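You operate a simulated robot arm through the tools that you are given. There is no shell and no other tool.

The job below is to be done with a simulated robot arm. You get a single attempt, and the scene is never put back.

TASK
Pack the loupe and the glass weight in the black case and fasten both catches.
Fine: the loupe stands upright; nothing else goes in; shut the lid.

Only the result counts: the job must be done as asked and must still hold three seconds after the hand-in. Knocking over, shifting, dropping, spilling or breaking anything else fails it. Lids that push on must go on centred and level and be pressed home; caps that screw on are set level and turned clockwise until they are tight.

THE ROBOT
A 7-joint arm with a three-finger gripper, fixed in place. Base frame: the origin is at the foot of the arm, x ahead of it, y to its left, z up. Units: mm, rad, N and s.
Its first joint turns from -2.897 to 2.897 rad. Payload 2.69 kg.
The TCP is the grasp point between the finger pads, 30 mm short of the fingertips. In the tool frame z runs along the fingers and y along their closing line. Largest opening 128 mm; the body of the gripper starts 117 mm behind the TCP.
Orientation is that of the tool frame in the base frame, as a unit quaternion [x, y, z, w]. With the fingers straight down and closing along the base's y, the tool's x points along the base's -x, its y along +y and its z along -z.

THE INTERFACE
- The arm moves only by the tool drive_tool. Its argument "series" is a list that holds one entry, the list of rows, each a list of 7 numbers: the shift along the base's x, y, z in units of 500 mm (1.0 is 500 mm), then the turn, a rotation vector about the base's x, y, z in units of 60 degrees (1.0 is 60 degrees), then the closure, from 0 (fully open) to 1 (shut). In form: [[[dx, dy, dz, ax, ay, az, fingers], ...]]. A call has 1 to 20 rows; each row is the pose to reach, as a shift and turn from the pose commanded when the call began. A call with a number of a shift or a turn outside -1 to 1 is refused whole. Rows are played at 5 a second. More than 50 mm and 0.15 rad between two rows, or a gripper value outside its range, and nothing of the call is played. A pose out of reach is approached as far as the arm can. The call stops where the force on the tool passes 40 N (or 10 N more than at its start, if that is more) or the arm is blocked; 0.2 s more then pass. The fingers move at their own pace and stop on an object; they squeeze with about 37 N. The grip force told is the motor's: it shows also when the fingers shut on nothing. Time passes only in rows, and 0.2 s behind the last, so rows that repeat a pose let the fingers close. It gives the time, the measured TCP pose, the force on the tool (base axes), the opening and the grip force at its end, in the units of the frame above (readings bear some noise), with the torque about the TCP (base axes, N m) and any sound that the robot's microphone picked up.
- Cameras (640 x 400 px; columns grow to the right, rows downward): "scene" is fixed at [398.8, -498.3, 1494.9]; the picture's right is [0.93, -0.36, 0.00], its down [-0.27, -0.71, -0.65] and it looks along [0.23, 0.61, -0.76] (base axes); focal length 288 px, centre (320, 200). "wrist" rides on the gripper at [58, 54, -131] in the tool frame; the picture's right is [-0.68, 0.74, 0.00], its down [-0.62, -0.57, -0.55] and it looks along [-0.40, -0.37, 0.84] (tool axes); focal length 234 px, centre (320, 200). There is no depth. A picture from a camera that has moved, and an enlarged one, comes with that camera's place and axes in the base frame and with its lens.
- camera(camera): a new picture of that camera. It takes no simulated time.
- move_column(by): slides the trunk up (or, below 0, down) by that many mm; the arm rides with it, the base frame stays. It gives what a move gives, with no picture.
- close_up(camera, box): a new picture of the part [left, top, right, bottom] of that camera's present view, enlarged. It takes no simulated time.
- hand_in(): hands the job in; it is judged then, once.

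Places have to be worked out from the pictures, the camera data and where the tool is seen. Open the gripper and draw the arm clear of the work before you hand the job in, unless the task says otherwise.

The tools are called after ">>>" by a JSON object that holds its "fn" and its "kwargs". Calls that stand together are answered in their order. drive_tool: Moves the arm, as the interface text tells. Its arguments: {"type":"object","properties":{"series":{"type":"array","items":{"type":"array","items":{"type":"array","items":{"type":"number"}}}}},"required":["series"]} The other tools are called the same way: move_column (by) slides the trunk up or down; camera (camera) takes a picture; close_up (camera, box) takes an enlarged picture of a part of a camera's view; hand_in () hands the job in.

At the start:

```text
t: 0.0
tcp_pos: [455.0, 349.6, 1055.9]
ee_rot: [0.0, 1.0, 0.0, 0.0]
contact_force: [-0.9, 0.2, 0.1]
ft_torque: [-0.02, -0.02, -0.01]
finger_gap: 127.9
finger_force: 0.0
trunk travel left (down, up): [-150.0, 200.0]
```

scene: 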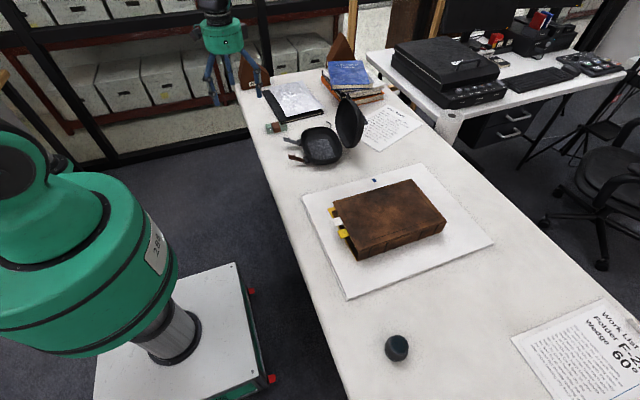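
wrist: 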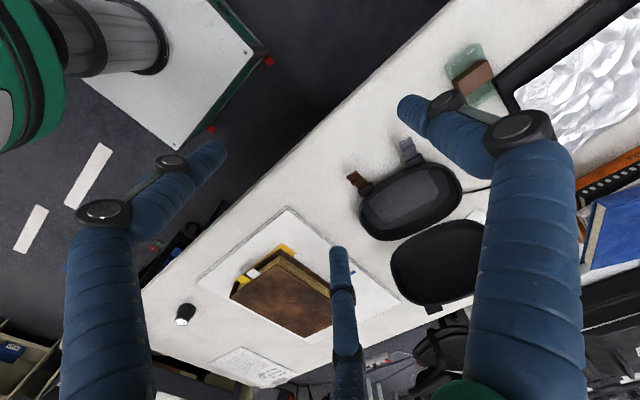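

I start by looking closer at the scene: the case looks open near the middle back of the table, a dark round object (loupe?) near the front, and a glass item near the far end. I take enlarged pictures.

>>> {"fn": "close_up", "kwargs": {"camera": "scene", "box": [240, 60, 400, 180]}}

>>> {"fn": "close_up", "kwargs": {"camera": "scene", "box": [340, 310, 460, 390]}}

>>> {"fn": "close_up", "kwargs": {"camera": "wrist", "box": [320, 30, 540, 330]}}

>>> {"fn": "close_up", "kwargs": {"camera": "wrist", "box": [140, 200, 360, 400]}}

>>> {"fn": "close_up", "kwargs": {"camera": "scene", "box": [290, 150, 510, 310]}}

```text
3.33 times, centred on (320, 120) of scene
camera zoom: at [398.8, -498.3, 1494.9], right [0.93, -0.36, 0.0], down [-0.27, -0.71, -0.65], along [0.23, 0.61, -0.76], focal length 960 px, centre (320, 467)
```

zoom: 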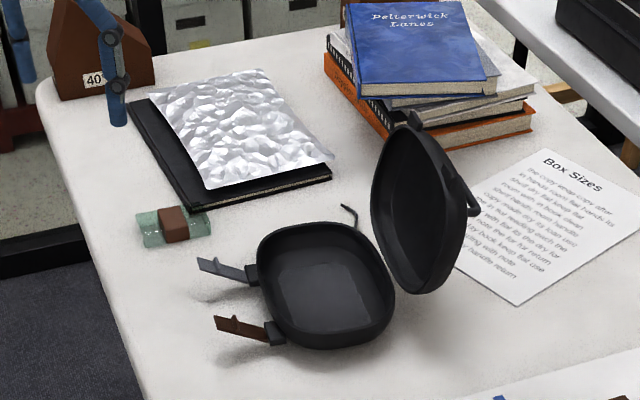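

```text
5.00 times, centred on (400, 350) of scene
camera zoom: at [398.8, -498.3, 1494.9], right [0.93, -0.36, 0.0], down [-0.27, -0.71, -0.65], along [0.23, 0.61, -0.76], focal length 1440 px, centre (-80, -550)
```

zoom: 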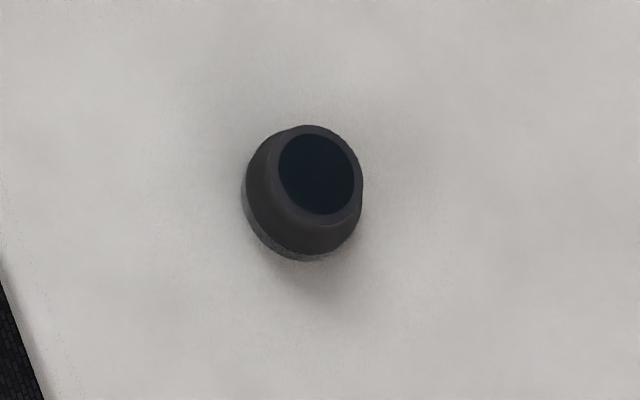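

```text
1.33 times, centred on (430, 180) of wrist
camera zoom: at [395.1, 403.7, 1184.6], right [0.68, 0.74, 0.0], down [0.62, -0.57, 0.55], along [0.4, -0.37, -0.84], focal length 312 px, centre (173, 227)
```

zoom: 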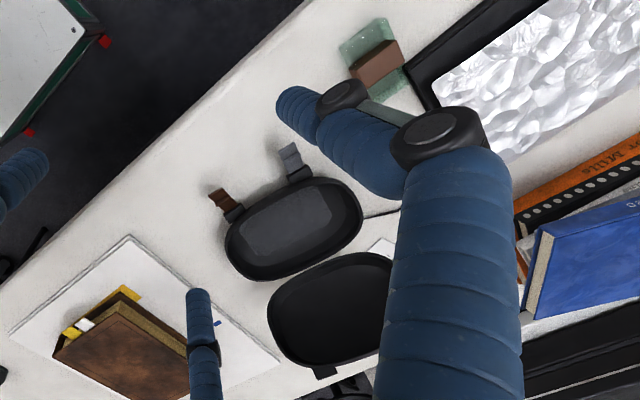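

```text
2.00 times, centred on (250, 300) of wrist
camera zoom: at [395.1, 403.7, 1184.6], right [0.68, 0.74, 0.0], down [0.62, -0.57, 0.55], along [0.4, -0.37, -0.84], focal length 468 px, centre (460, 0)
```

zoom: 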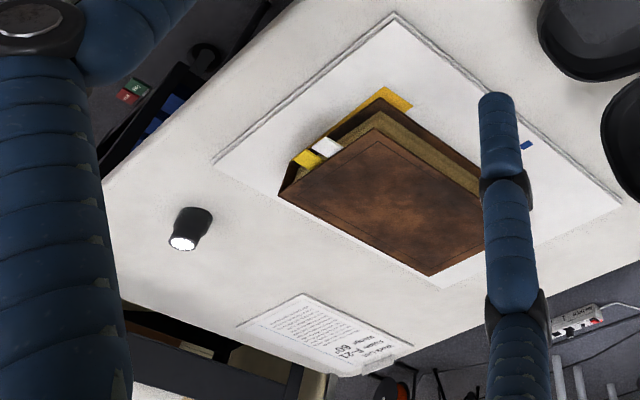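

```text
2.50 times, centred on (400, 230) of scene
camera zoom: at [398.8, -498.3, 1494.9], right [0.93, -0.36, 0.0], down [-0.27, -0.71, -0.65], along [0.23, 0.61, -0.76], focal length 720 px, centre (120, 125)
```

zoom: 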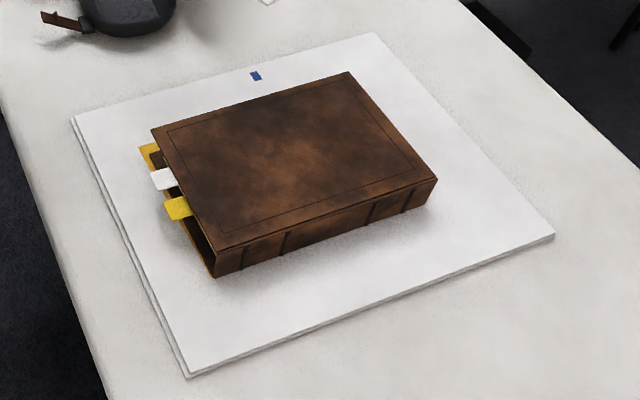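

The blue tag matched in both views puts the table top at about z≈740. That places the case near (737, 361), the glass weight near (597, 543) and the loupe near (630, -398). I read the papers and shift the arm so the wrist camera looks over the case.

>>> {"fn": "close_up", "kwargs": {"camera": "scene", "box": [350, 90, 430, 150]}}

>>> {"fn": "close_up", "kwargs": {"camera": "scene", "box": [500, 290, 640, 400]}}

>>> {"fn": "drive_tool", "kwargs": {"series": [[[0.054, 0.059, 0, 0, 0, 0, 0], [0.108, 0.118, 0, 0, 0, 0, 0], [0.162, 0.176, 0, 0, 0, 0, 0], [0.216, 0.235, 0, 0, 0, 0, 0], [0.27, 0.294, 0, 0, 0, 0, 0], [0.27, 0.294, 0, 0, 0, 0, 0]]]}}

```text
6.67 times, centred on (390, 120) of scene
camera zoom: at [398.8, -498.3, 1494.9], right [0.93, -0.36, 0.0], down [-0.27, -0.71, -0.65], along [0.23, 0.61, -0.76], focal length 1920 px, centre (-147, 733)
```

zoom: 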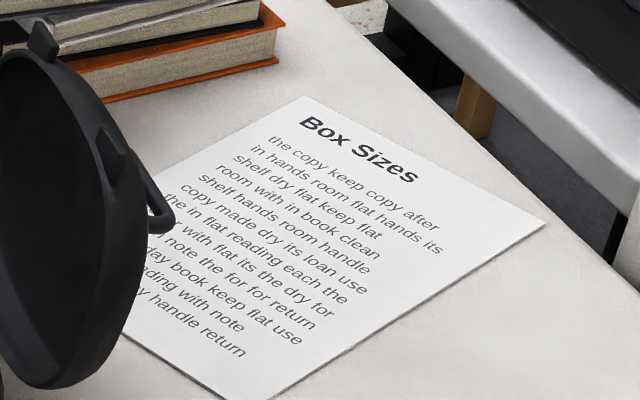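

```text
3.64 times, centred on (570, 345) of scene
camera zoom: at [398.8, -498.3, 1494.9], right [0.93, -0.36, 0.0], down [-0.27, -0.71, -0.65], along [0.23, 0.61, -0.76], focal length 1047 px, centre (-589, -327)
```

zoom: 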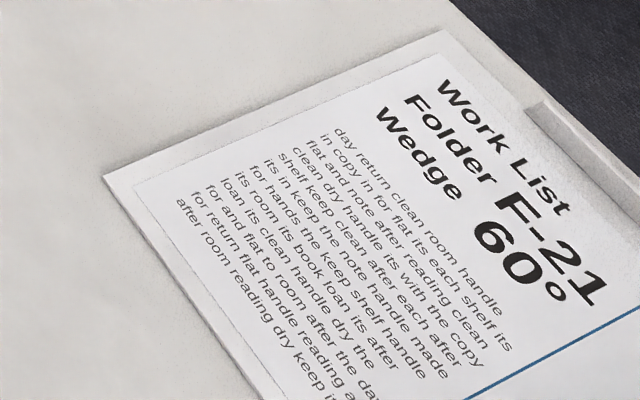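

```text
t: 1.4
tcp_pos: [588.7, 497.5, 1054.5]
ee_rot: [0.0, 1.0, 0.0, 0.0]
contact_force: [-0.1, -0.8, -0.1]
ft_torque: [-0.05, 0.03, 0.01]
finger_gap: 128.3
finger_force: 0.0
trunk travel left (down, up): [-150.0, 200.0]
```

The papers hold only filler text. I take the wrist view over the case.

>>> {"fn": "camera", "kwargs": {"camera": "wrist"}}

>>> {"fn": "camera", "kwargs": {"camera": "scene"}}

```text
taken
camera wrist: at [528.1, 550.9, 1184.2], right [0.68, 0.74, 0.0], down [0.62, -0.57, 0.55], along [0.4, -0.37, -0.84], focal length 234 px, centre (320, 200)
```

wrist: 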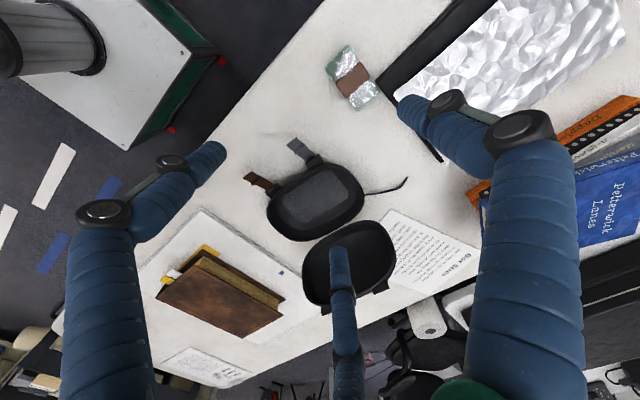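

```text
taken
```

scene: 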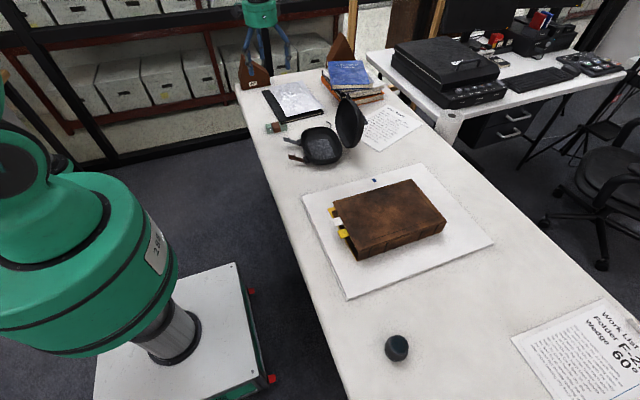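

I enlarge the case and the glass weight as seen from the wrist.

>>> {"fn": "close_up", "kwargs": {"camera": "wrist", "box": [236, 120, 416, 240]}}

>>> {"fn": "close_up", "kwargs": {"camera": "wrist", "box": [310, 35, 400, 120]}}

>>> {"fn": "close_up", "kwargs": {"camera": "wrist", "box": [280, 200, 420, 330]}}

>>> {"fn": "close_up", "kwargs": {"camera": "scene", "box": [280, 85, 380, 175]}}

```text
3.33 times, centred on (326, 180) of wrist
camera zoom: at [528.1, 550.9, 1184.2], right [0.68, 0.74, 0.0], down [0.62, -0.57, 0.55], along [0.4, -0.37, -0.84], focal length 781 px, centre (300, 267)
```

zoom: 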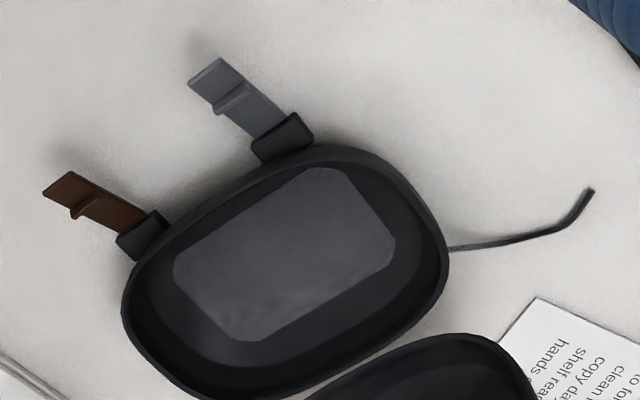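

```text
4.71 times, centred on (355, 78) of wrist
camera zoom: at [528.1, 550.9, 1184.2], right [0.68, 0.74, 0.0], down [0.62, -0.57, 0.55], along [0.4, -0.37, -0.84], focal length 1102 px, centre (155, 776)
```

zoom: 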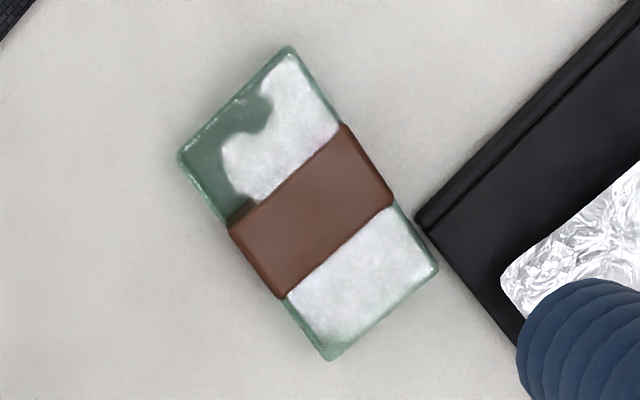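

```text
3.08 times, centred on (350, 265) of wrist
camera zoom: at [528.1, 550.9, 1184.2], right [0.68, 0.74, 0.0], down [0.62, -0.57, 0.55], along [0.4, -0.37, -0.84], focal length 720 px, centre (228, 0)
```

zoom: 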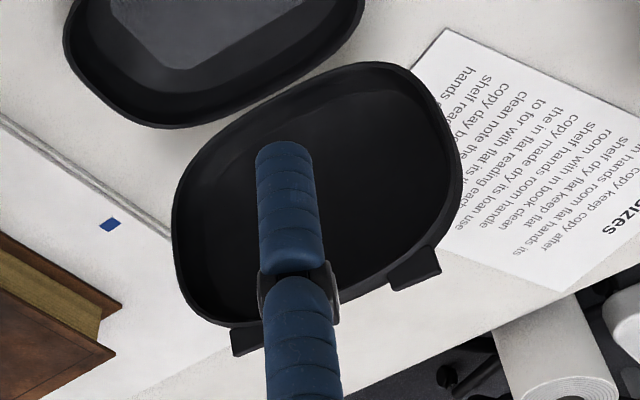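

```text
4.44 times, centred on (330, 130) of scene
camera zoom: at [398.8, -498.3, 1494.9], right [0.93, -0.36, 0.0], down [-0.27, -0.71, -0.65], along [0.23, 0.61, -0.76], focal length 1280 px, centre (276, 511)
```

zoom: 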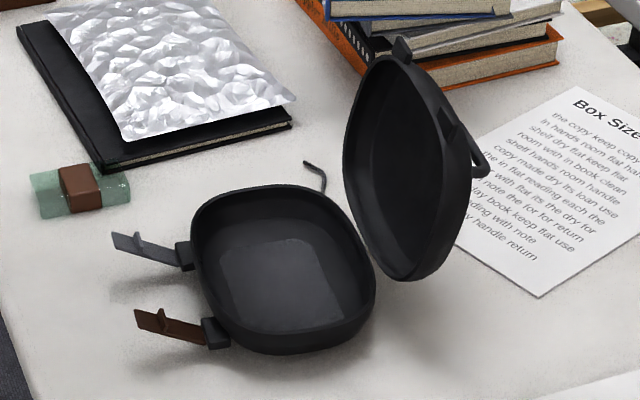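

The case base sits open with its two catches on the robot side, the lid hinged on the far (+x) side, and the glass weight beside the black folder. I come down closer to measure the case.

>>> {"fn": "drive_tool", "kwargs": {"series": [[[0.032, -0.037, -0.07, 0, 0, 0, 0], [0.064, -0.073, -0.14, 0, 0, 0, 0], [0.096, -0.11, -0.21, 0, 0, 0, 0], [0.096, -0.11, -0.21, 0, 0, 0, 0]]]}}

>>> {"fn": "camera", "kwargs": {"camera": "wrist"}}

>>> {"fn": "close_up", "kwargs": {"camera": "wrist", "box": [200, 100, 440, 250]}}

```text
t: 2.4
tcp_pos: [636.7, 447.6, 951.8]
ee_rot: [0.001, 1.0, 0.0, 0.001]
contact_force: [0.0, 0.6, -0.1]
ft_torque: [-0.04, 0.04, -0.01]
finger_gap: 128.0
finger_force: 0.0
trunk travel left (down, up): [-150.0, 200.0]
```

```text
taken
camera wrist: at [576.9, 500.2, 1081.0], right [0.68, 0.74, 0.0], down [0.62, -0.57, 0.55], along [0.4, -0.37, -0.84], focal length 234 px, centre (320, 200)
```

wrist: 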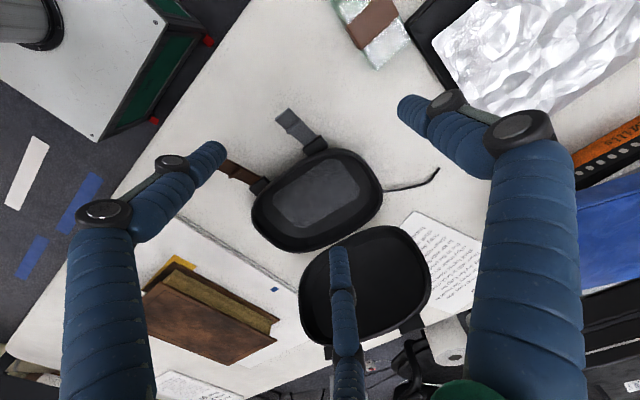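

```text
2.67 times, centred on (320, 175) of wrist
camera zoom: at [576.9, 500.2, 1081.0], right [0.68, 0.74, 0.0], down [0.62, -0.57, 0.55], along [0.4, -0.37, -0.84], focal length 624 px, centre (320, 267)
```

zoom: 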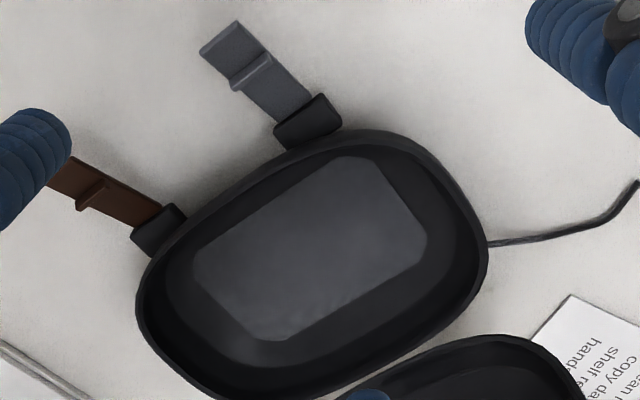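

The drawn hand appears to have three fingers, so I test how it moves: I close it halfway here in free air and look.

>>> {"fn": "drive_tool", "kwargs": {"series": [[[0, 0, 0, 0, 0, 0, 0.6], [0, 0, 0, 0, 0, 0, 0.6], [0, 0, 0, 0, 0, 0, 0.6]]]}}

>>> {"fn": "camera", "kwargs": {"camera": "wrist"}}

>>> {"fn": "close_up", "kwargs": {"camera": "scene", "box": [200, 0, 400, 150]}}

```text
t: 3.2
tcp_pos: [635.8, 445.7, 951.5]
ee_rot: [0.0, 1.0, 0.001, 0.0]
contact_force: [0.2, 0.2, 0.0]
ft_torque: [-0.03, 0.01, 0.03]
finger_gap: 51.2
finger_force: 0.0
trunk travel left (down, up): [-150.0, 200.0]
```

```text
taken
camera wrist: at [576.4, 500.2, 1081.5], right [0.68, 0.74, 0.0], down [0.62, -0.57, 0.55], along [0.4, -0.37, -0.84], focal length 234 px, centre (320, 200)
```

wrist: 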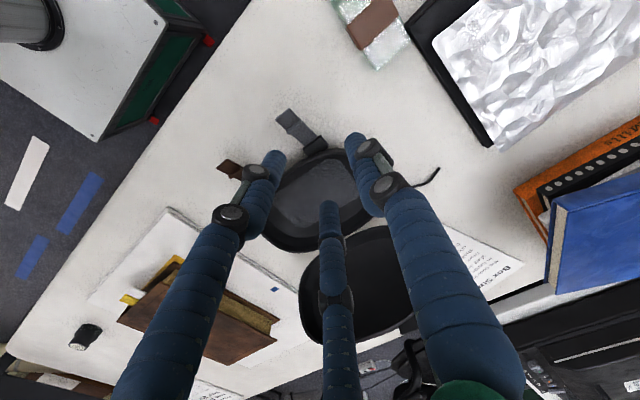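

```text
2.67 times, centred on (300, 75) of scene
camera zoom: at [398.8, -498.3, 1494.9], right [0.93, -0.36, 0.0], down [-0.27, -0.71, -0.65], along [0.23, 0.61, -0.76], focal length 768 px, centre (373, 533)
```

zoom: 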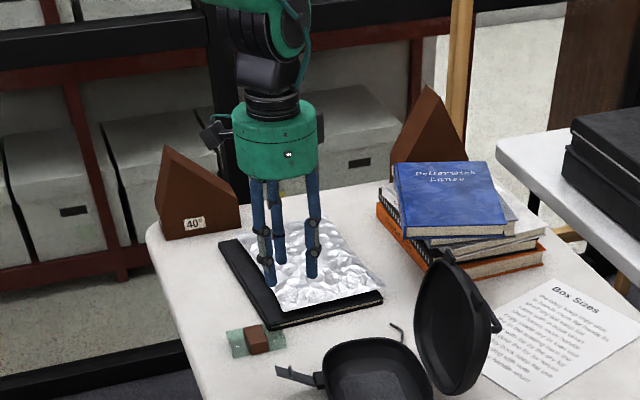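

The hand closes symmetrically, and the gap reads 51 mm at 0.6 closure. I now take sharper close-ups of the case from both cameras to triangulate the catches, rim and lid.

>>> {"fn": "close_up", "kwargs": {"camera": "scene", "box": [284, 120, 348, 170]}}

>>> {"fn": "close_up", "kwargs": {"camera": "scene", "box": [310, 90, 374, 140]}}

>>> {"fn": "drive_tool", "kwargs": {"series": [[[-0.06, 0, 0.06, 0, 0, 0, 0.0], [-0.12, 0, 0.12, 0, 0, 0, 0.0], [-0.16, 0, 0.16, 0, 0, 0, 0.0], [-0.16, 0, 0.16, 0, 0, 0, 0.0]]]}}

>>> {"fn": "close_up", "kwargs": {"camera": "wrist", "box": [230, 130, 400, 240]}}

>>> {"fn": "camera", "kwargs": {"camera": "wrist"}}

```text
8.00 times, centred on (316, 145) of scene
camera zoom: at [398.8, -498.3, 1494.9], right [0.93, -0.36, 0.0], down [-0.27, -0.71, -0.65], along [0.23, 0.61, -0.76], focal length 2304 px, centre (352, 640)
```

zoom: 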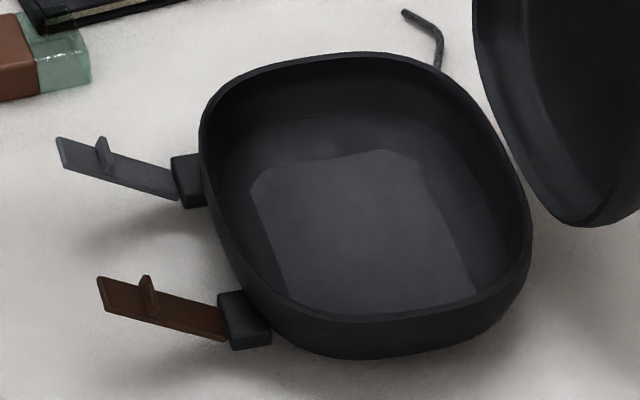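

```text
8.00 times, centred on (342, 115) of scene
camera zoom: at [398.8, -498.3, 1494.9], right [0.93, -0.36, 0.0], down [-0.27, -0.71, -0.65], along [0.23, 0.61, -0.76], focal length 2304 px, centre (144, 880)
```

zoom: 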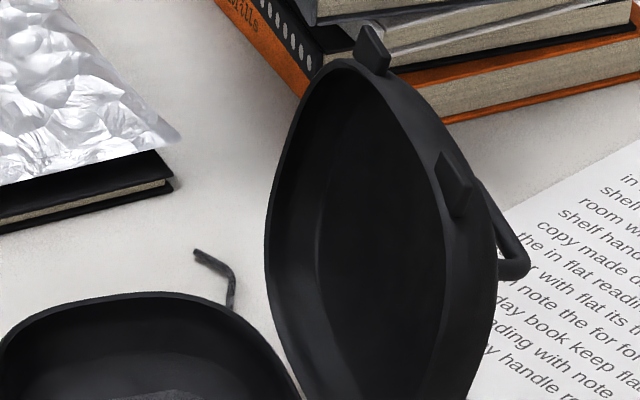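

```text
t: 4.2
tcp_pos: [554.7, 443.5, 1032.4]
ee_rot: [0.0, 1.0, 0.0, 0.0]
contact_force: [-0.1, 0.2, 0.7]
ft_torque: [-0.02, -0.04, -0.02]
finger_gap: 128.0
finger_force: 0.0
trunk travel left (down, up): [-150.0, 200.0]
```

```text
3.64 times, centred on (315, 185) of wrist
camera zoom: at [496.1, 498.4, 1161.8], right [0.68, 0.74, 0.0], down [0.62, -0.57, 0.55], along [0.4, -0.37, -0.84], focal length 852 px, centre (338, 254)
```

zoom: 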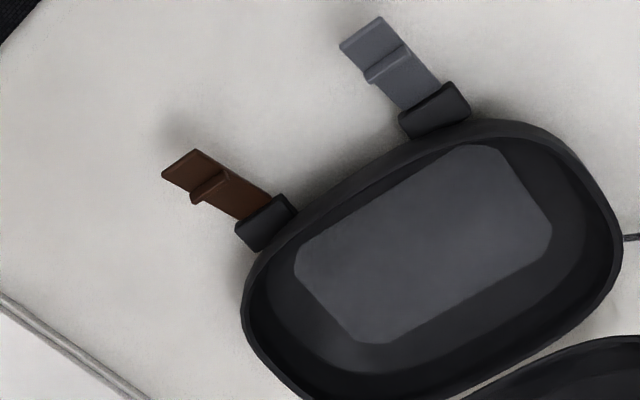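

```text
taken
camera wrist: at [496.1, 498.4, 1161.8], right [0.68, 0.74, 0.0], down [0.62, -0.57, 0.55], along [0.4, -0.37, -0.84], focal length 234 px, centre (320, 200)
```

wrist: 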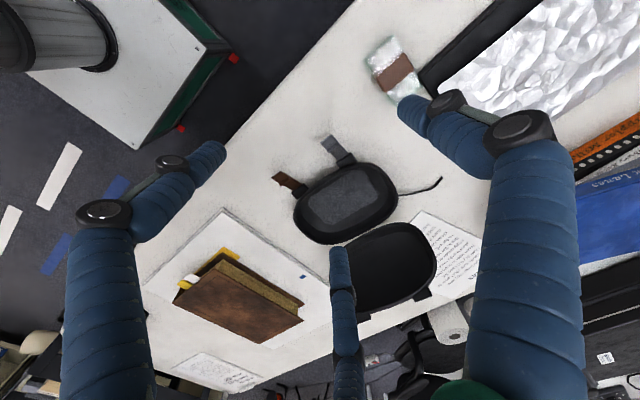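

The L-shaped rod by the case is probably a hex key lying on the table, and I must not touch it. Next I travel to the loupe to inspect it and to touch the bare table for its exact height.

>>> {"fn": "drive_tool", "kwargs": {"series": [[[0, -0.09, 0, 0, 0, 0, 0], [0, -0.18, 0, 0, 0, 0, 0], [0, -0.27, 0, 0, 0, 0, 0], [0, -0.36, 0, 0, 0, 0, 0], [0, -0.45, 0, 0, 0, 0, 0], [0, -0.54, 0, 0, 0, 0, 0], [0, -0.63, 0, 0, 0, 0, 0], [0, -0.72, 0, 0, 0, 0, 0], [0, -0.81, 0, 0, 0, 0, 0], [0, -0.9, 0, 0, 0, 0, 0], [0, -0.98, 0, 0, 0, 0, 0]]]}}

>>> {"fn": "drive_tool", "kwargs": {"series": [[[0, -0.06, -0.05, 0, 0, 0, 0], [0, -0.12, -0.1, 0, 0, 0, 0], [0.01, -0.18, -0.15, 0, 0, 0, 0], [0.02, -0.24, -0.2, 0, 0, 0, 0], [0.03, -0.3, -0.24, 0, 0, 0, 0], [0.03, -0.36, -0.28, 0, 0, 0, 0], [0.03, -0.42, -0.31, 0, 0, 0, 0], [0.03, -0.48, -0.32, 0, 0, 0, 0], [0.03, -0.54, -0.32, 0, 0, 0, 0], [0.03, -0.6, -0.32, 0, 0, 0, 0], [0.03, -0.6, -0.32, 0, 0, 0, 0]]]}}

>>> {"fn": "camera", "kwargs": {"camera": "wrist"}}

```text
t: 6.6
tcp_pos: [556.4, -49.1, 1030.2]
ee_rot: [0.0, 1.0, 0.0, 0.0]
contact_force: [-0.2, -0.4, -0.4]
ft_torque: [-0.01, 0.05, 0.02]
finger_gap: 128.0
finger_force: 0.1
trunk travel left (down, up): [-150.0, 200.0]
```

```text
t: 9.0
tcp_pos: [572.7, -348.1, 869.3]
ee_rot: [0.001, 1.0, 0.0, 0.0]
contact_force: [-0.5, -0.1, -0.3]
ft_torque: [0.03, 0.02, -0.01]
finger_gap: 128.2
finger_force: 0.0
trunk travel left (down, up): [-150.0, 200.0]
```

```text
taken
camera wrist: at [513.5, -293.8, 998.9], right [0.68, 0.74, 0.0], down [0.62, -0.57, 0.55], along [0.4, -0.37, -0.84], focal length 234 px, centre (320, 200)
```

wrist: 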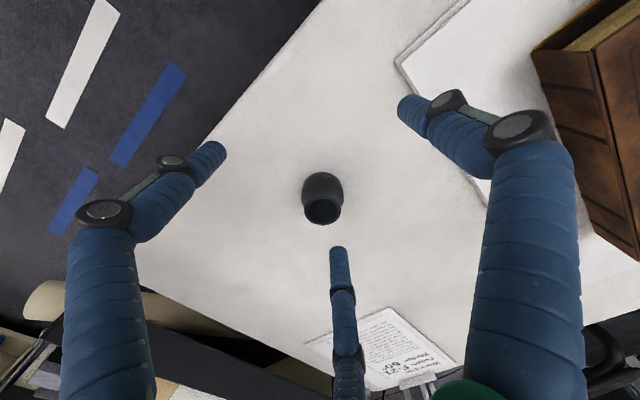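

>>> {"fn": "close_up", "kwargs": {"camera": "wrist", "box": [282, 150, 362, 240]}}

>>> {"fn": "close_up", "kwargs": {"camera": "scene", "box": [372, 325, 420, 370]}}

```text
4.44 times, centred on (322, 195) of wrist
camera zoom: at [513.5, -293.8, 998.9], right [0.68, 0.74, 0.0], down [0.62, -0.57, 0.55], along [0.4, -0.37, -0.84], focal length 1041 px, centre (311, 222)
```

zoom: 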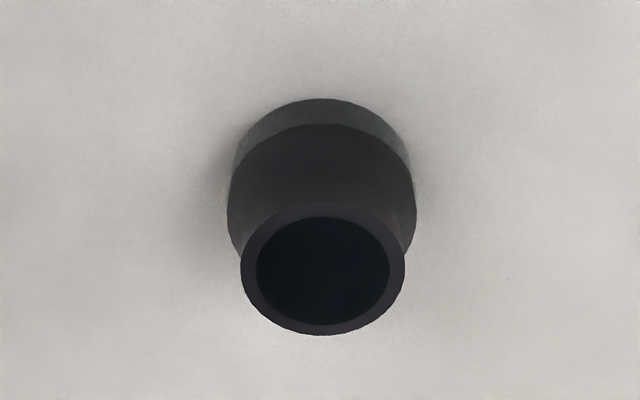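

```text
8.89 times, centred on (396, 348) of scene
camera zoom: at [398.8, -498.3, 1494.9], right [0.93, -0.36, 0.0], down [-0.27, -0.71, -0.65], along [0.23, 0.61, -0.76], focal length 2560 px, centre (-356, -1111)
```

zoom: 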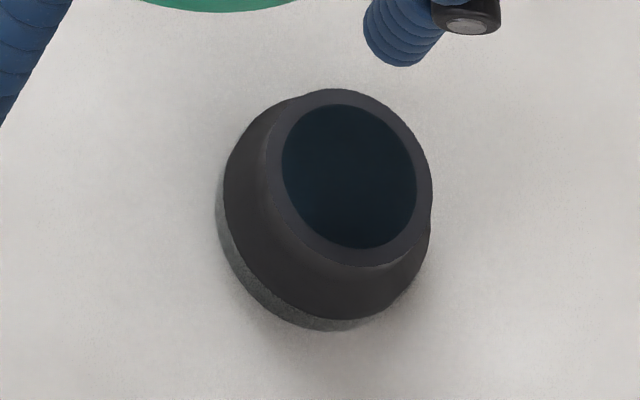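

The loupe stands upright (clear skirt down) at about (632, -398), top z≈779, widest diameter about 52 mm. I close the fingers and probe the bare table beside it.

>>> {"fn": "drive_tool", "kwargs": {"series": [[[0, 0.04, -0.06, 0, 0, 0, 1], [0, 0.06, -0.12, 0, 0, 0, 1], [0, 0.06, -0.17, 0, 0, 0, 1], [0, 0.06, -0.18, 0, 0, 0, 1], [0, 0.06, -0.188, 0, 0, 0, 1], [0, 0.06, -0.196, 0, 0, 0, 1], [0, 0.06, -0.204, 0, 0, 0, 1], [0, 0.06, -0.212, 0, 0, 0, 1], [0, 0.06, -0.22, 0, 0, 0, 1], [0, 0.06, -0.228, 0, 0, 0, 1], [0, 0.06, -0.236, 0, 0, 0, 1]]]}}

```text
t: 10.9
tcp_pos: [572.5, -317.7, 767.4]
ee_rot: [0.001, 1.0, 0.0, -0.001]
contact_force: [-11.8, 6.2, 27.1]
ft_torque: [0.18, 0.35, -0.02]
finger_gap: 2.3
finger_force: 31.0
trunk travel left (down, up): [-150.0, 200.0]
stopped in row 9: the force on the tool passed its limit at 50 N (the readings are from after the stop); the commanded pose is now the measured one
```

The table surface is at about z≈738 (fingertips touched at TCP z≈768). I rise, open, and stand above the loupe at (632, -398) to check the alignment.

>>> {"fn": "drive_tool", "kwargs": {"series": [[[0, 0, 0.09, 0, 0, 0, 1], [0, 0, 0.18, 0, 0, 0, 0.5], [0.06, -0.08, 0.18, 0, 0, 0, 0], [0.119, -0.16, 0.18, 0, 0, 0, 0], [0.119, -0.16, 0.18, 0, 0, 0, 0], [0.119, -0.16, 0.18, 0, 0, 0, 0]]]}}

>>> {"fn": "camera", "kwargs": {"camera": "wrist"}}

>>> {"fn": "close_up", "kwargs": {"camera": "scene", "box": [340, 280, 460, 390]}}

```text
t: 12.3
tcp_pos: [630.5, -399.2, 850.6]
ee_rot: [0.0, 1.0, 0.0, 0.0]
contact_force: [0.7, -0.9, -0.2]
ft_torque: [0.0, -0.01, -0.02]
finger_gap: 127.9
finger_force: 0.1
trunk travel left (down, up): [-150.0, 200.0]
```

```text
taken
camera wrist: at [570.8, -344.6, 981.1], right [0.68, 0.74, 0.0], down [0.62, -0.57, 0.55], along [0.4, -0.37, -0.84], focal length 234 px, centre (320, 200)
```

wrist: 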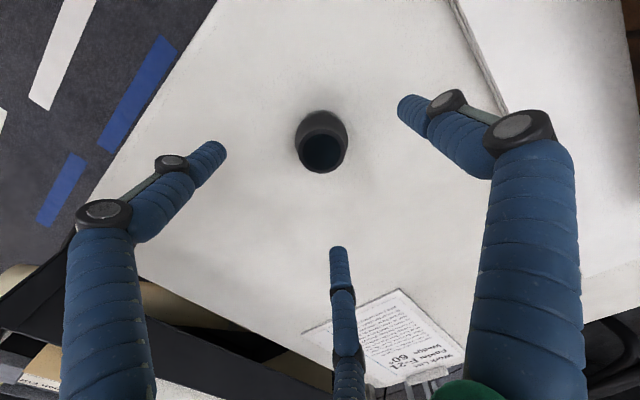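

```text
3.64 times, centred on (400, 335) of scene
camera zoom: at [398.8, -498.3, 1494.9], right [0.93, -0.36, 0.0], down [-0.27, -0.71, -0.65], along [0.23, 0.61, -0.76], focal length 1047 px, centre (29, -291)
```

zoom: 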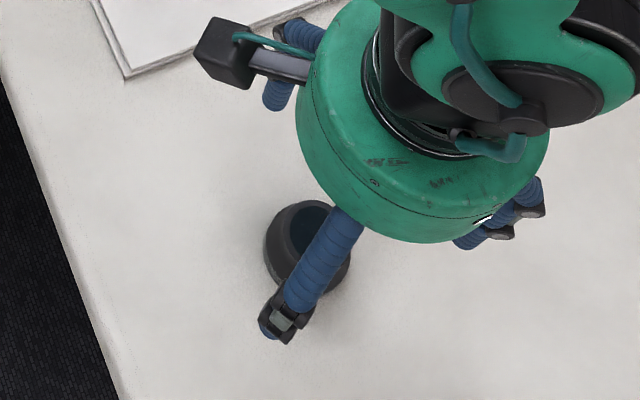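

The loupe lies within about 3 mm of the tool axis. I descend to TCP z≈777 and close on the wide part of the body.

>>> {"fn": "drive_tool", "kwargs": {"series": [[[0, 0.003, -0.06, 0, 0, 0, 0], [0, 0.003, -0.11, 0, 0, 0, 0], [0, 0.003, -0.147, 0, 0, 0, 0], [0, 0.003, -0.147, 0, 0, 0, 0], [0, 0.003, -0.147, 0, 0, 0, 1], [0, 0.003, -0.147, 0, 0, 0, 1], [0, 0.003, -0.147, 0, 0, 0, 1], [0, 0.003, -0.147, 0, 0, 0, 1]]]}}

>>> {"fn": "camera", "kwargs": {"camera": "wrist"}}

```text
t: 14.1
tcp_pos: [633.9, -398.3, 781.6]
ee_rot: [0.0, 1.0, 0.0, 0.0]
contact_force: [-0.1, 0.4, -0.2]
ft_torque: [0.03, -0.04, 0.02]
finger_gap: 50.0
finger_force: 37.2
trunk travel left (down, up): [-150.0, 200.0]
```

```text
taken
camera wrist: at [574.2, -344.0, 911.4], right [0.68, 0.74, 0.0], down [0.62, -0.57, 0.55], along [0.4, -0.37, -0.84], focal length 234 px, centre (320, 200)
```

wrist: 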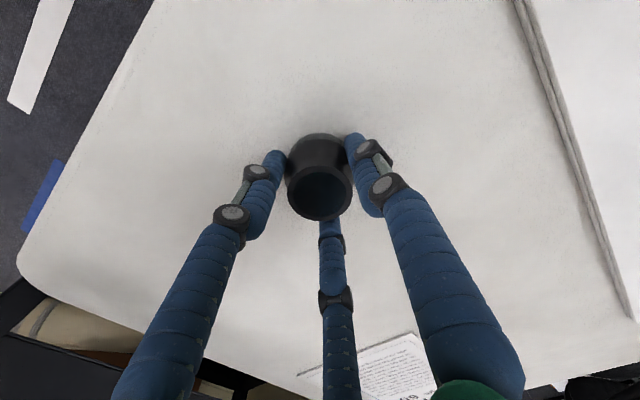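

The loupe is gripped (gap 50 mm, force 37 N). I lift it to a safe height and check it is held.

>>> {"fn": "drive_tool", "kwargs": {"series": [[[0, 0, 0.03, 0, 0, 0, 1], [0, 0, 0.1, 0, 0, 0, 1], [0, 0, 0.19, 0, 0, 0, 1], [0, 0, 0.28, 0, 0, 0, 1], [0, 0, 0.37, 0, 0, 0, 1], [0, 0, 0.44, 0, 0, 0, 1], [0, 0, 0.44, 0, 0, 0, 1]]]}}

>>> {"fn": "camera", "kwargs": {"camera": "wrist"}}

```text
t: 15.7
tcp_pos: [634.4, -394.7, 1002.5]
ee_rot: [-0.001, 1.0, 0.0, 0.0]
contact_force: [-0.9, 0.2, -0.6]
ft_torque: [-0.01, 0.0, 0.0]
finger_gap: 50.4
finger_force: 36.8
trunk travel left (down, up): [-150.0, 200.0]
```

```text
taken
camera wrist: at [574.5, -340.4, 1131.6], right [0.68, 0.74, 0.0], down [0.62, -0.57, 0.55], along [0.4, -0.37, -0.84], focal length 234 px, centre (320, 200)
```

wrist: 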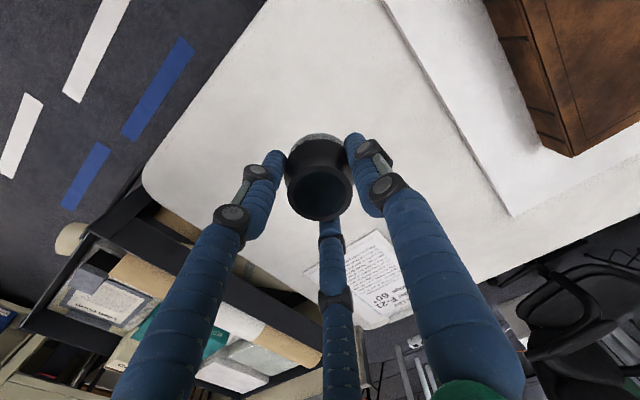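

The loupe is held upright. I carry it at z≈1000 to above the -y half of the case, at about (727, 305).

>>> {"fn": "drive_tool", "kwargs": {"series": [[[0, 0.09, 0, 0, 0, 0, 1], [0, 0.18, 0, 0, 0, 0, 1], [0, 0.27, 0, 0, 0, 0, 1], [0, 0.36, 0, 0, 0, 0, 1], [0, 0.45, 0, 0, 0, 0, 1], [0, 0.54, 0, 0, 0, 0, 1], [0, 0.63, 0, 0, 0, 0, 1], [0, 0.72, 0, 0, 0, 0, 1], [0, 0.81, 0, 0, 0, 0, 1], [0, 0.9, 0, 0, 0, 0, 1], [0, 0.98, 0, 0, 0, 0, 1]]]}}

>>> {"fn": "drive_tool", "kwargs": {"series": [[[0.01, 0.08, 0, 0, 0, 0, 1], [0.03, 0.16, 0, 0, 0, 0, 1], [0.06, 0.24, 0, 0, 0, 0, 1], [0.09, 0.32, 0, 0, 0, 0, 1], [0.13, 0.38, 0, 0, 0, 0, 1], [0.17, 0.42, 0, 0, 0, 0, 1], [0.186, 0.42, 0, 0, 0, 0, 1], [0.186, 0.42, 0, 0, 0, 0, 1]]]}}

>>> {"fn": "camera", "kwargs": {"camera": "wrist"}}

>>> {"fn": "close_up", "kwargs": {"camera": "scene", "box": [260, 50, 400, 170]}}

```text
t: 18.1
tcp_pos: [631.2, 92.7, 1002.7]
ee_rot: [0.001, 1.0, 0.0, 0.0]
contact_force: [-0.8, -0.5, -0.5]
ft_torque: [-0.01, -0.04, 0.01]
finger_gap: 50.1
finger_force: 37.3
trunk travel left (down, up): [-150.0, 200.0]
```

```text
t: 19.9
tcp_pos: [724.6, 302.0, 1002.4]
ee_rot: [-0.001, 1.0, 0.0, 0.001]
contact_force: [0.5, 0.0, -0.9]
ft_torque: [0.04, 0.01, 0.01]
finger_gap: 50.0
finger_force: 36.6
trunk travel left (down, up): [-150.0, 200.0]
```

```text
taken
camera wrist: at [666.0, 356.8, 1131.2], right [0.68, 0.74, 0.0], down [0.62, -0.57, 0.55], along [0.4, -0.37, -0.84], focal length 234 px, centre (320, 200)
```

wrist: 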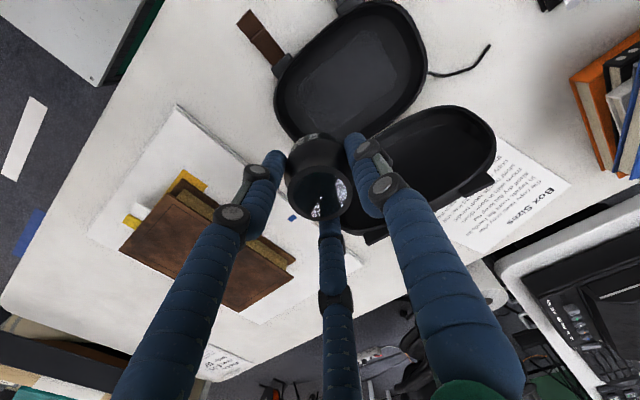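

```text
3.33 times, centred on (330, 110) of scene
camera zoom: at [398.8, -498.3, 1494.9], right [0.93, -0.36, 0.0], down [-0.27, -0.71, -0.65], along [0.23, 0.61, -0.76], focal length 960 px, centre (287, 500)
```

zoom: 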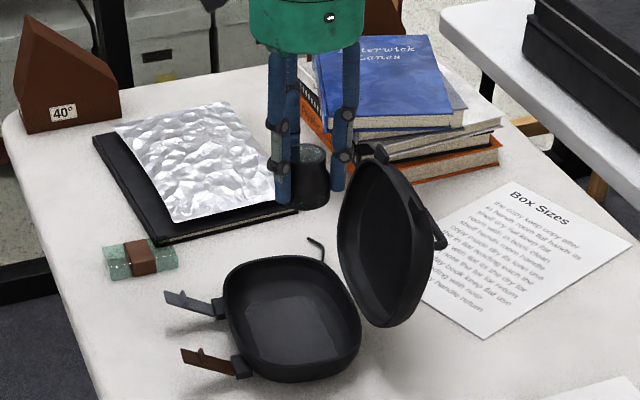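

From here the camera sees the case nearly straight down, so I enlarge that part to measure the interior.

>>> {"fn": "close_up", "kwargs": {"camera": "wrist", "box": [232, 0, 448, 135]}}

>>> {"fn": "close_up", "kwargs": {"camera": "wrist", "box": [330, 80, 530, 260]}}

```text
2.96 times, centred on (340, 68) of wrist
camera zoom: at [666.0, 356.8, 1131.2], right [0.68, 0.74, 0.0], down [0.62, -0.57, 0.55], along [0.4, -0.37, -0.84], focal length 694 px, centre (261, 593)
```

zoom: 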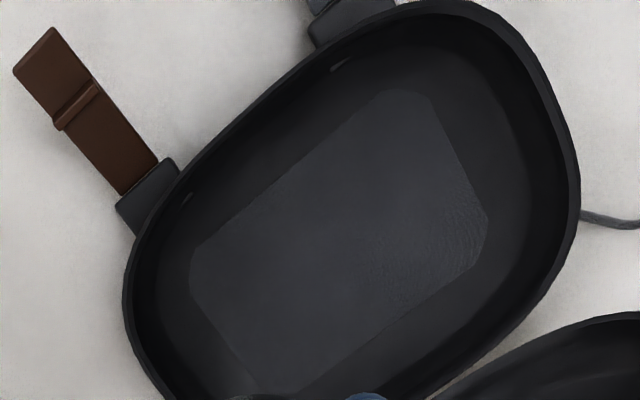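

```text
2.22 times, centred on (430, 170) of wrist
camera zoom: at [666.0, 356.8, 1131.2], right [0.68, 0.74, 0.0], down [0.62, -0.57, 0.55], along [0.4, -0.37, -0.84], focal length 520 px, centre (76, 267)
```

zoom: 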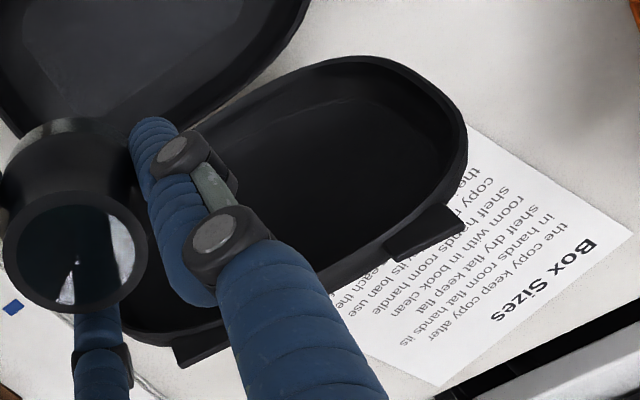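

The case axes come out clear: floor centre at about (726, 354), long axis nearly along y, outer rim about 151×220 mm. I lower the loupe at about (725, 303) to just above the floor.

>>> {"fn": "drive_tool", "kwargs": {"series": [[[0, 0.002, -0.08, 0, 0, 0, 1], [0, 0.002, -0.16, 0, 0, 0, 1], [0, 0.002, -0.24, 0, 0, 0, 1], [0, 0.002, -0.32, 0, 0, 0, 1], [0, 0.002, -0.37, 0, 0, 0, 1], [0, 0.002, -0.4, 0, 0, 0, 1], [0, 0.002, -0.412, 0, 0, 0, 1], [0, 0.002, -0.412, 0, 0, 0, 1]]]}}

>>> {"fn": "camera", "kwargs": {"camera": "wrist"}}

>>> {"fn": "close_up", "kwargs": {"camera": "scene", "box": [270, 80, 380, 170]}}

```text
t: 21.7
tcp_pos: [726.7, 304.8, 798.2]
ee_rot: [0.0, 1.0, 0.0, 0.001]
contact_force: [-0.3, 0.5, -1.6]
ft_torque: [-0.01, 0.0, 0.01]
finger_gap: 50.2
finger_force: 37.5
trunk travel left (down, up): [-150.0, 200.0]
```

```text
taken
camera wrist: at [667.2, 358.0, 927.5], right [0.68, 0.74, 0.0], down [0.62, -0.57, 0.55], along [0.4, -0.37, -0.84], focal length 234 px, centre (320, 200)
```

wrist: 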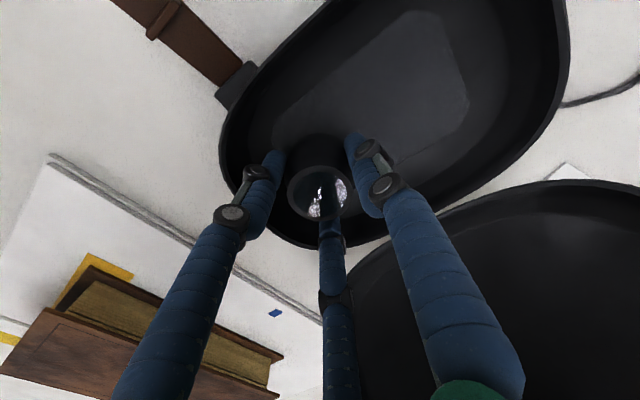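

```text
4.44 times, centred on (325, 125) of scene
camera zoom: at [398.8, -498.3, 1494.9], right [0.93, -0.36, 0.0], down [-0.27, -0.71, -0.65], along [0.23, 0.61, -0.76], focal length 1280 px, centre (298, 533)
```

zoom: 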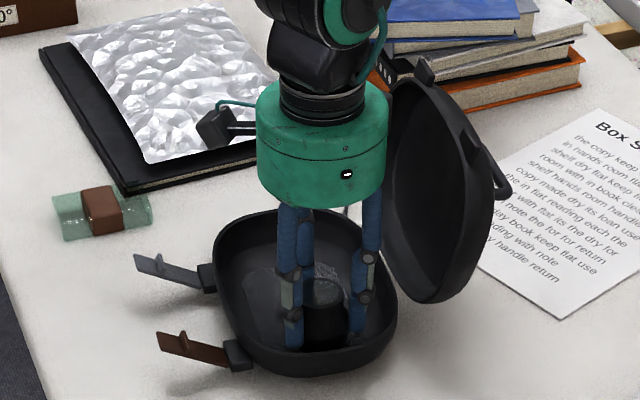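

The loupe hangs inside the case about 12 mm above the floor, clear of walls and lid. I lower in small steps and watch the force.

>>> {"fn": "drive_tool", "kwargs": {"series": [[[0, 0, -0.006, 0, 0, 0, 1], [0, 0, -0.012, 0, 0, 0, 1], [0, 0, -0.018, 0, 0, 0, 1], [0, 0, -0.018, 0, 0, 0, 1]]]}}

```text
t: 22.7
tcp_pos: [726.2, 303.0, 786.5]
ee_rot: [0.001, 1.0, 0.0, 0.0]
contact_force: [0.8, 0.1, -0.4]
ft_torque: [0.03, 0.03, -0.01]
finger_gap: 50.0
finger_force: 36.9
trunk travel left (down, up): [-150.0, 200.0]
```

No contact yet, so I go 4 mm lower.

>>> {"fn": "drive_tool", "kwargs": {"series": [[[0, 0, -0.004, 0, 0, 0, 1], [0, 0, -0.008, 0, 0, 0, 1], [0, 0, -0.008, 0, 0, 0, 1]]]}}

```text
t: 23.5
tcp_pos: [725.8, 303.6, 785.4]
ee_rot: [0.0, 1.0, 0.001, 0.001]
contact_force: [-7.2, -2.4, 34.5]
ft_torque: [-0.12, 0.23, 0.06]
finger_gap: 50.3
finger_force: 37.0
trunk travel left (down, up): [-150.0, 200.0]
```

The loupe touches the floor (34 N up, floor z≈742). I ease off 2 mm and open partially to about 70 mm, then rise straight up.

>>> {"fn": "drive_tool", "kwargs": {"series": [[[0, 0, 0.003, 0, 0, 0, 1], [0, 0, 0.004, 0, 0, 0, 0.5], [0, 0, 0.004, 0, 0, 0, 0.45], [0, 0, 0.004, 0, 0, 0, 0.45], [0, 0, 0.03, 0, 0, 0, 0.45], [0, 0, 0.1, 0, 0, 0, 0.45], [0, 0, 0.19, 0, 0, 0, 0.45], [0, 0, 0.28, 0, 0, 0, 0.45], [0, 0, 0.34, 0, 0, 0, 0.45], [0, 0, 0.34, 0, 0, 0, 0.45]]]}}

>>> {"fn": "camera", "kwargs": {"camera": "wrist"}}

>>> {"fn": "close_up", "kwargs": {"camera": "scene", "box": [270, 90, 380, 180]}}

```text
t: 25.7
tcp_pos: [726.5, 303.2, 955.1]
ee_rot: [0.0, 1.0, 0.0, 0.0]
contact_force: [-0.7, -0.5, 0.3]
ft_torque: [0.0, -0.02, -0.01]
finger_gap: 70.3
finger_force: 0.0
trunk travel left (down, up): [-150.0, 200.0]
```

```text
taken
camera wrist: at [667.9, 356.9, 1084.5], right [0.68, 0.74, 0.0], down [0.62, -0.57, 0.55], along [0.4, -0.37, -0.84], focal length 234 px, centre (320, 200)
```

wrist: 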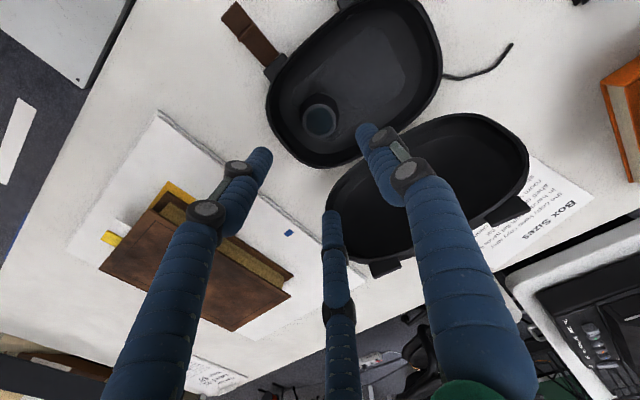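

```text
4.44 times, centred on (325, 135) of scene
camera zoom: at [398.8, -498.3, 1494.9], right [0.93, -0.36, 0.0], down [-0.27, -0.71, -0.65], along [0.23, 0.61, -0.76], focal length 1280 px, centre (298, 489)
```

zoom: 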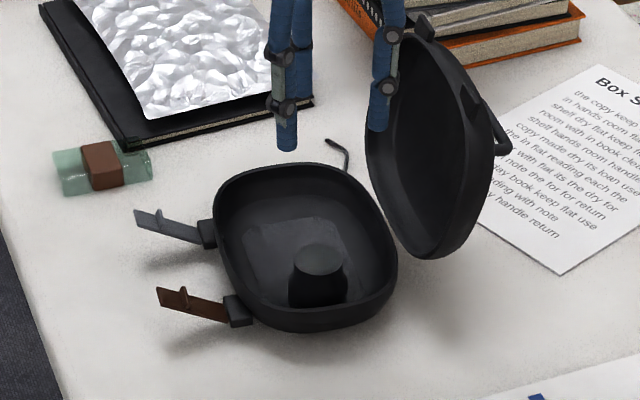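

The loupe stands upright in the case. Next I move toward the glass weight and take close-ups of it from both cameras.

>>> {"fn": "close_up", "kwargs": {"camera": "scene", "box": [260, 105, 324, 145]}}

>>> {"fn": "drive_tool", "kwargs": {"series": [[[-0.05, 0.06, 0, 0, 0, 0, 0], [-0.1, 0.12, 0, 0, 0, 0, 0], [-0.15, 0.18, 0, 0, 0, 0, 0], [-0.2, 0.25, 0, 0, 0, 0, 0], [-0.24, 0.33, 0, 0, 0, 0, 0], [-0.27, 0.42, 0, 0, 0, 0, 0], [-0.27, 0.5, 0, 0, 0, 0, 0], [-0.27, 0.514, 0, 0, 0, 0, 0], [-0.27, 0.514, 0, 0, 0, 0, 0]]]}}

>>> {"fn": "camera", "kwargs": {"camera": "wrist"}}

>>> {"fn": "close_up", "kwargs": {"camera": "wrist", "box": [250, 90, 400, 180]}}

```text
10.00 times, centred on (292, 125) of scene
camera zoom: at [398.8, -498.3, 1494.9], right [0.93, -0.36, 0.0], down [-0.27, -0.71, -0.65], along [0.23, 0.61, -0.76], focal length 2880 px, centre (600, 950)
```

zoom: 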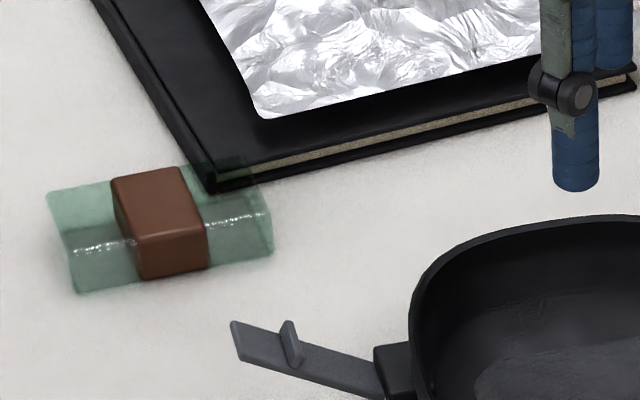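

```text
t: 27.7
tcp_pos: [590.5, 558.2, 954.2]
ee_rot: [0.0, 1.0, 0.0, 0.0]
contact_force: [0.8, 0.4, -0.5]
ft_torque: [-0.04, -0.02, 0.0]
finger_gap: 127.9
finger_force: 0.0
trunk travel left (down, up): [-150.0, 200.0]
```

```text
taken
camera wrist: at [531.2, 612.8, 1084.2], right [0.68, 0.74, 0.0], down [0.62, -0.57, 0.55], along [0.4, -0.37, -0.84], focal length 234 px, centre (320, 200)
```

wrist: 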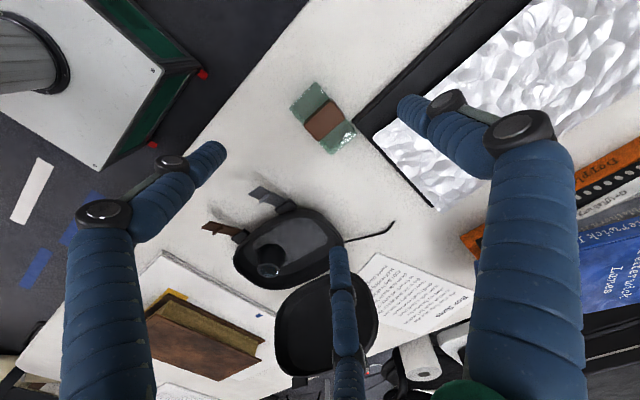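

```text
4.27 times, centred on (325, 135) of wrist
camera zoom: at [531.2, 612.8, 1084.2], right [0.68, 0.74, 0.0], down [0.62, -0.57, 0.55], along [0.4, -0.37, -0.84], focal length 999 px, centre (299, 477)
```

zoom: 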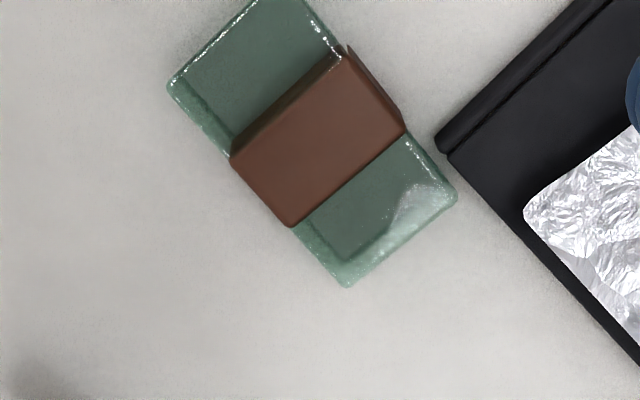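

The band top is at z≈759, x 582–612, y 537–584, with the folder corner at (624, 589). I descend at x≈592, y≈560 to fingertips about 3 mm above the table with the fingers partly open.

>>> {"fn": "drive_tool", "kwargs": {"series": [[[0.003, 0.004, -0.08, 0, 0, 0, 0.25], [0.003, 0.004, -0.16, 0, 0, 0, 0.25], [0.003, 0.004, -0.24, 0, 0, 0, 0.25], [0.003, 0.004, -0.3, 0, 0, 0, 0.25], [0.003, 0.004, -0.34, 0, 0, 0, 0.25], [0.003, 0.004, -0.362, 0, 0, 0, 0.25], [0.003, 0.004, -0.362, 0, 0, 0, 0.25]]]}}

>>> {"fn": "camera", "kwargs": {"camera": "wrist"}}

>>> {"fn": "close_up", "kwargs": {"camera": "scene", "box": [230, 80, 330, 160]}}

```text
t: 29.3
tcp_pos: [592.5, 562.9, 770.6]
ee_rot: [0.0, 1.0, 0.0, -0.001]
contact_force: [1.3, -3.4, 5.0]
ft_torque: [-0.15, -0.16, -0.05]
finger_gap: 106.2
finger_force: 3.2
trunk travel left (down, up): [-150.0, 200.0]
```

```text
taken
camera wrist: at [533.2, 616.4, 900.5], right [0.68, 0.74, 0.0], down [0.62, -0.56, 0.55], along [0.4, -0.37, -0.84], focal length 234 px, centre (320, 200)
```

wrist: 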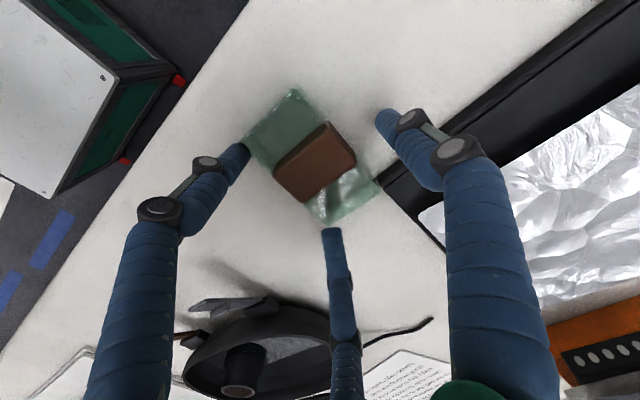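

```text
5.00 times, centred on (280, 120) of scene
camera zoom: at [398.8, -498.3, 1494.9], right [0.93, -0.36, 0.0], down [-0.27, -0.71, -0.65], along [0.23, 0.61, -0.76], focal length 1440 px, centre (520, 600)
```

zoom: 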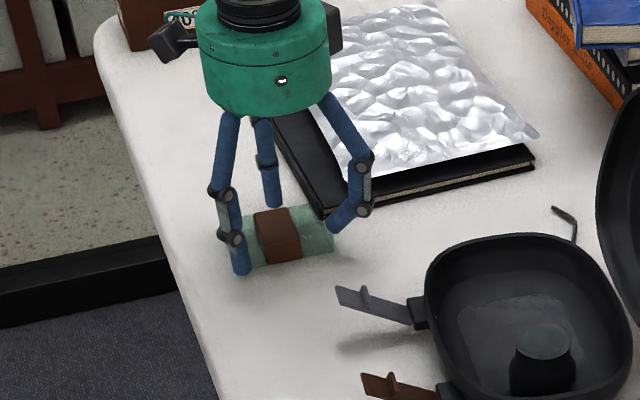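

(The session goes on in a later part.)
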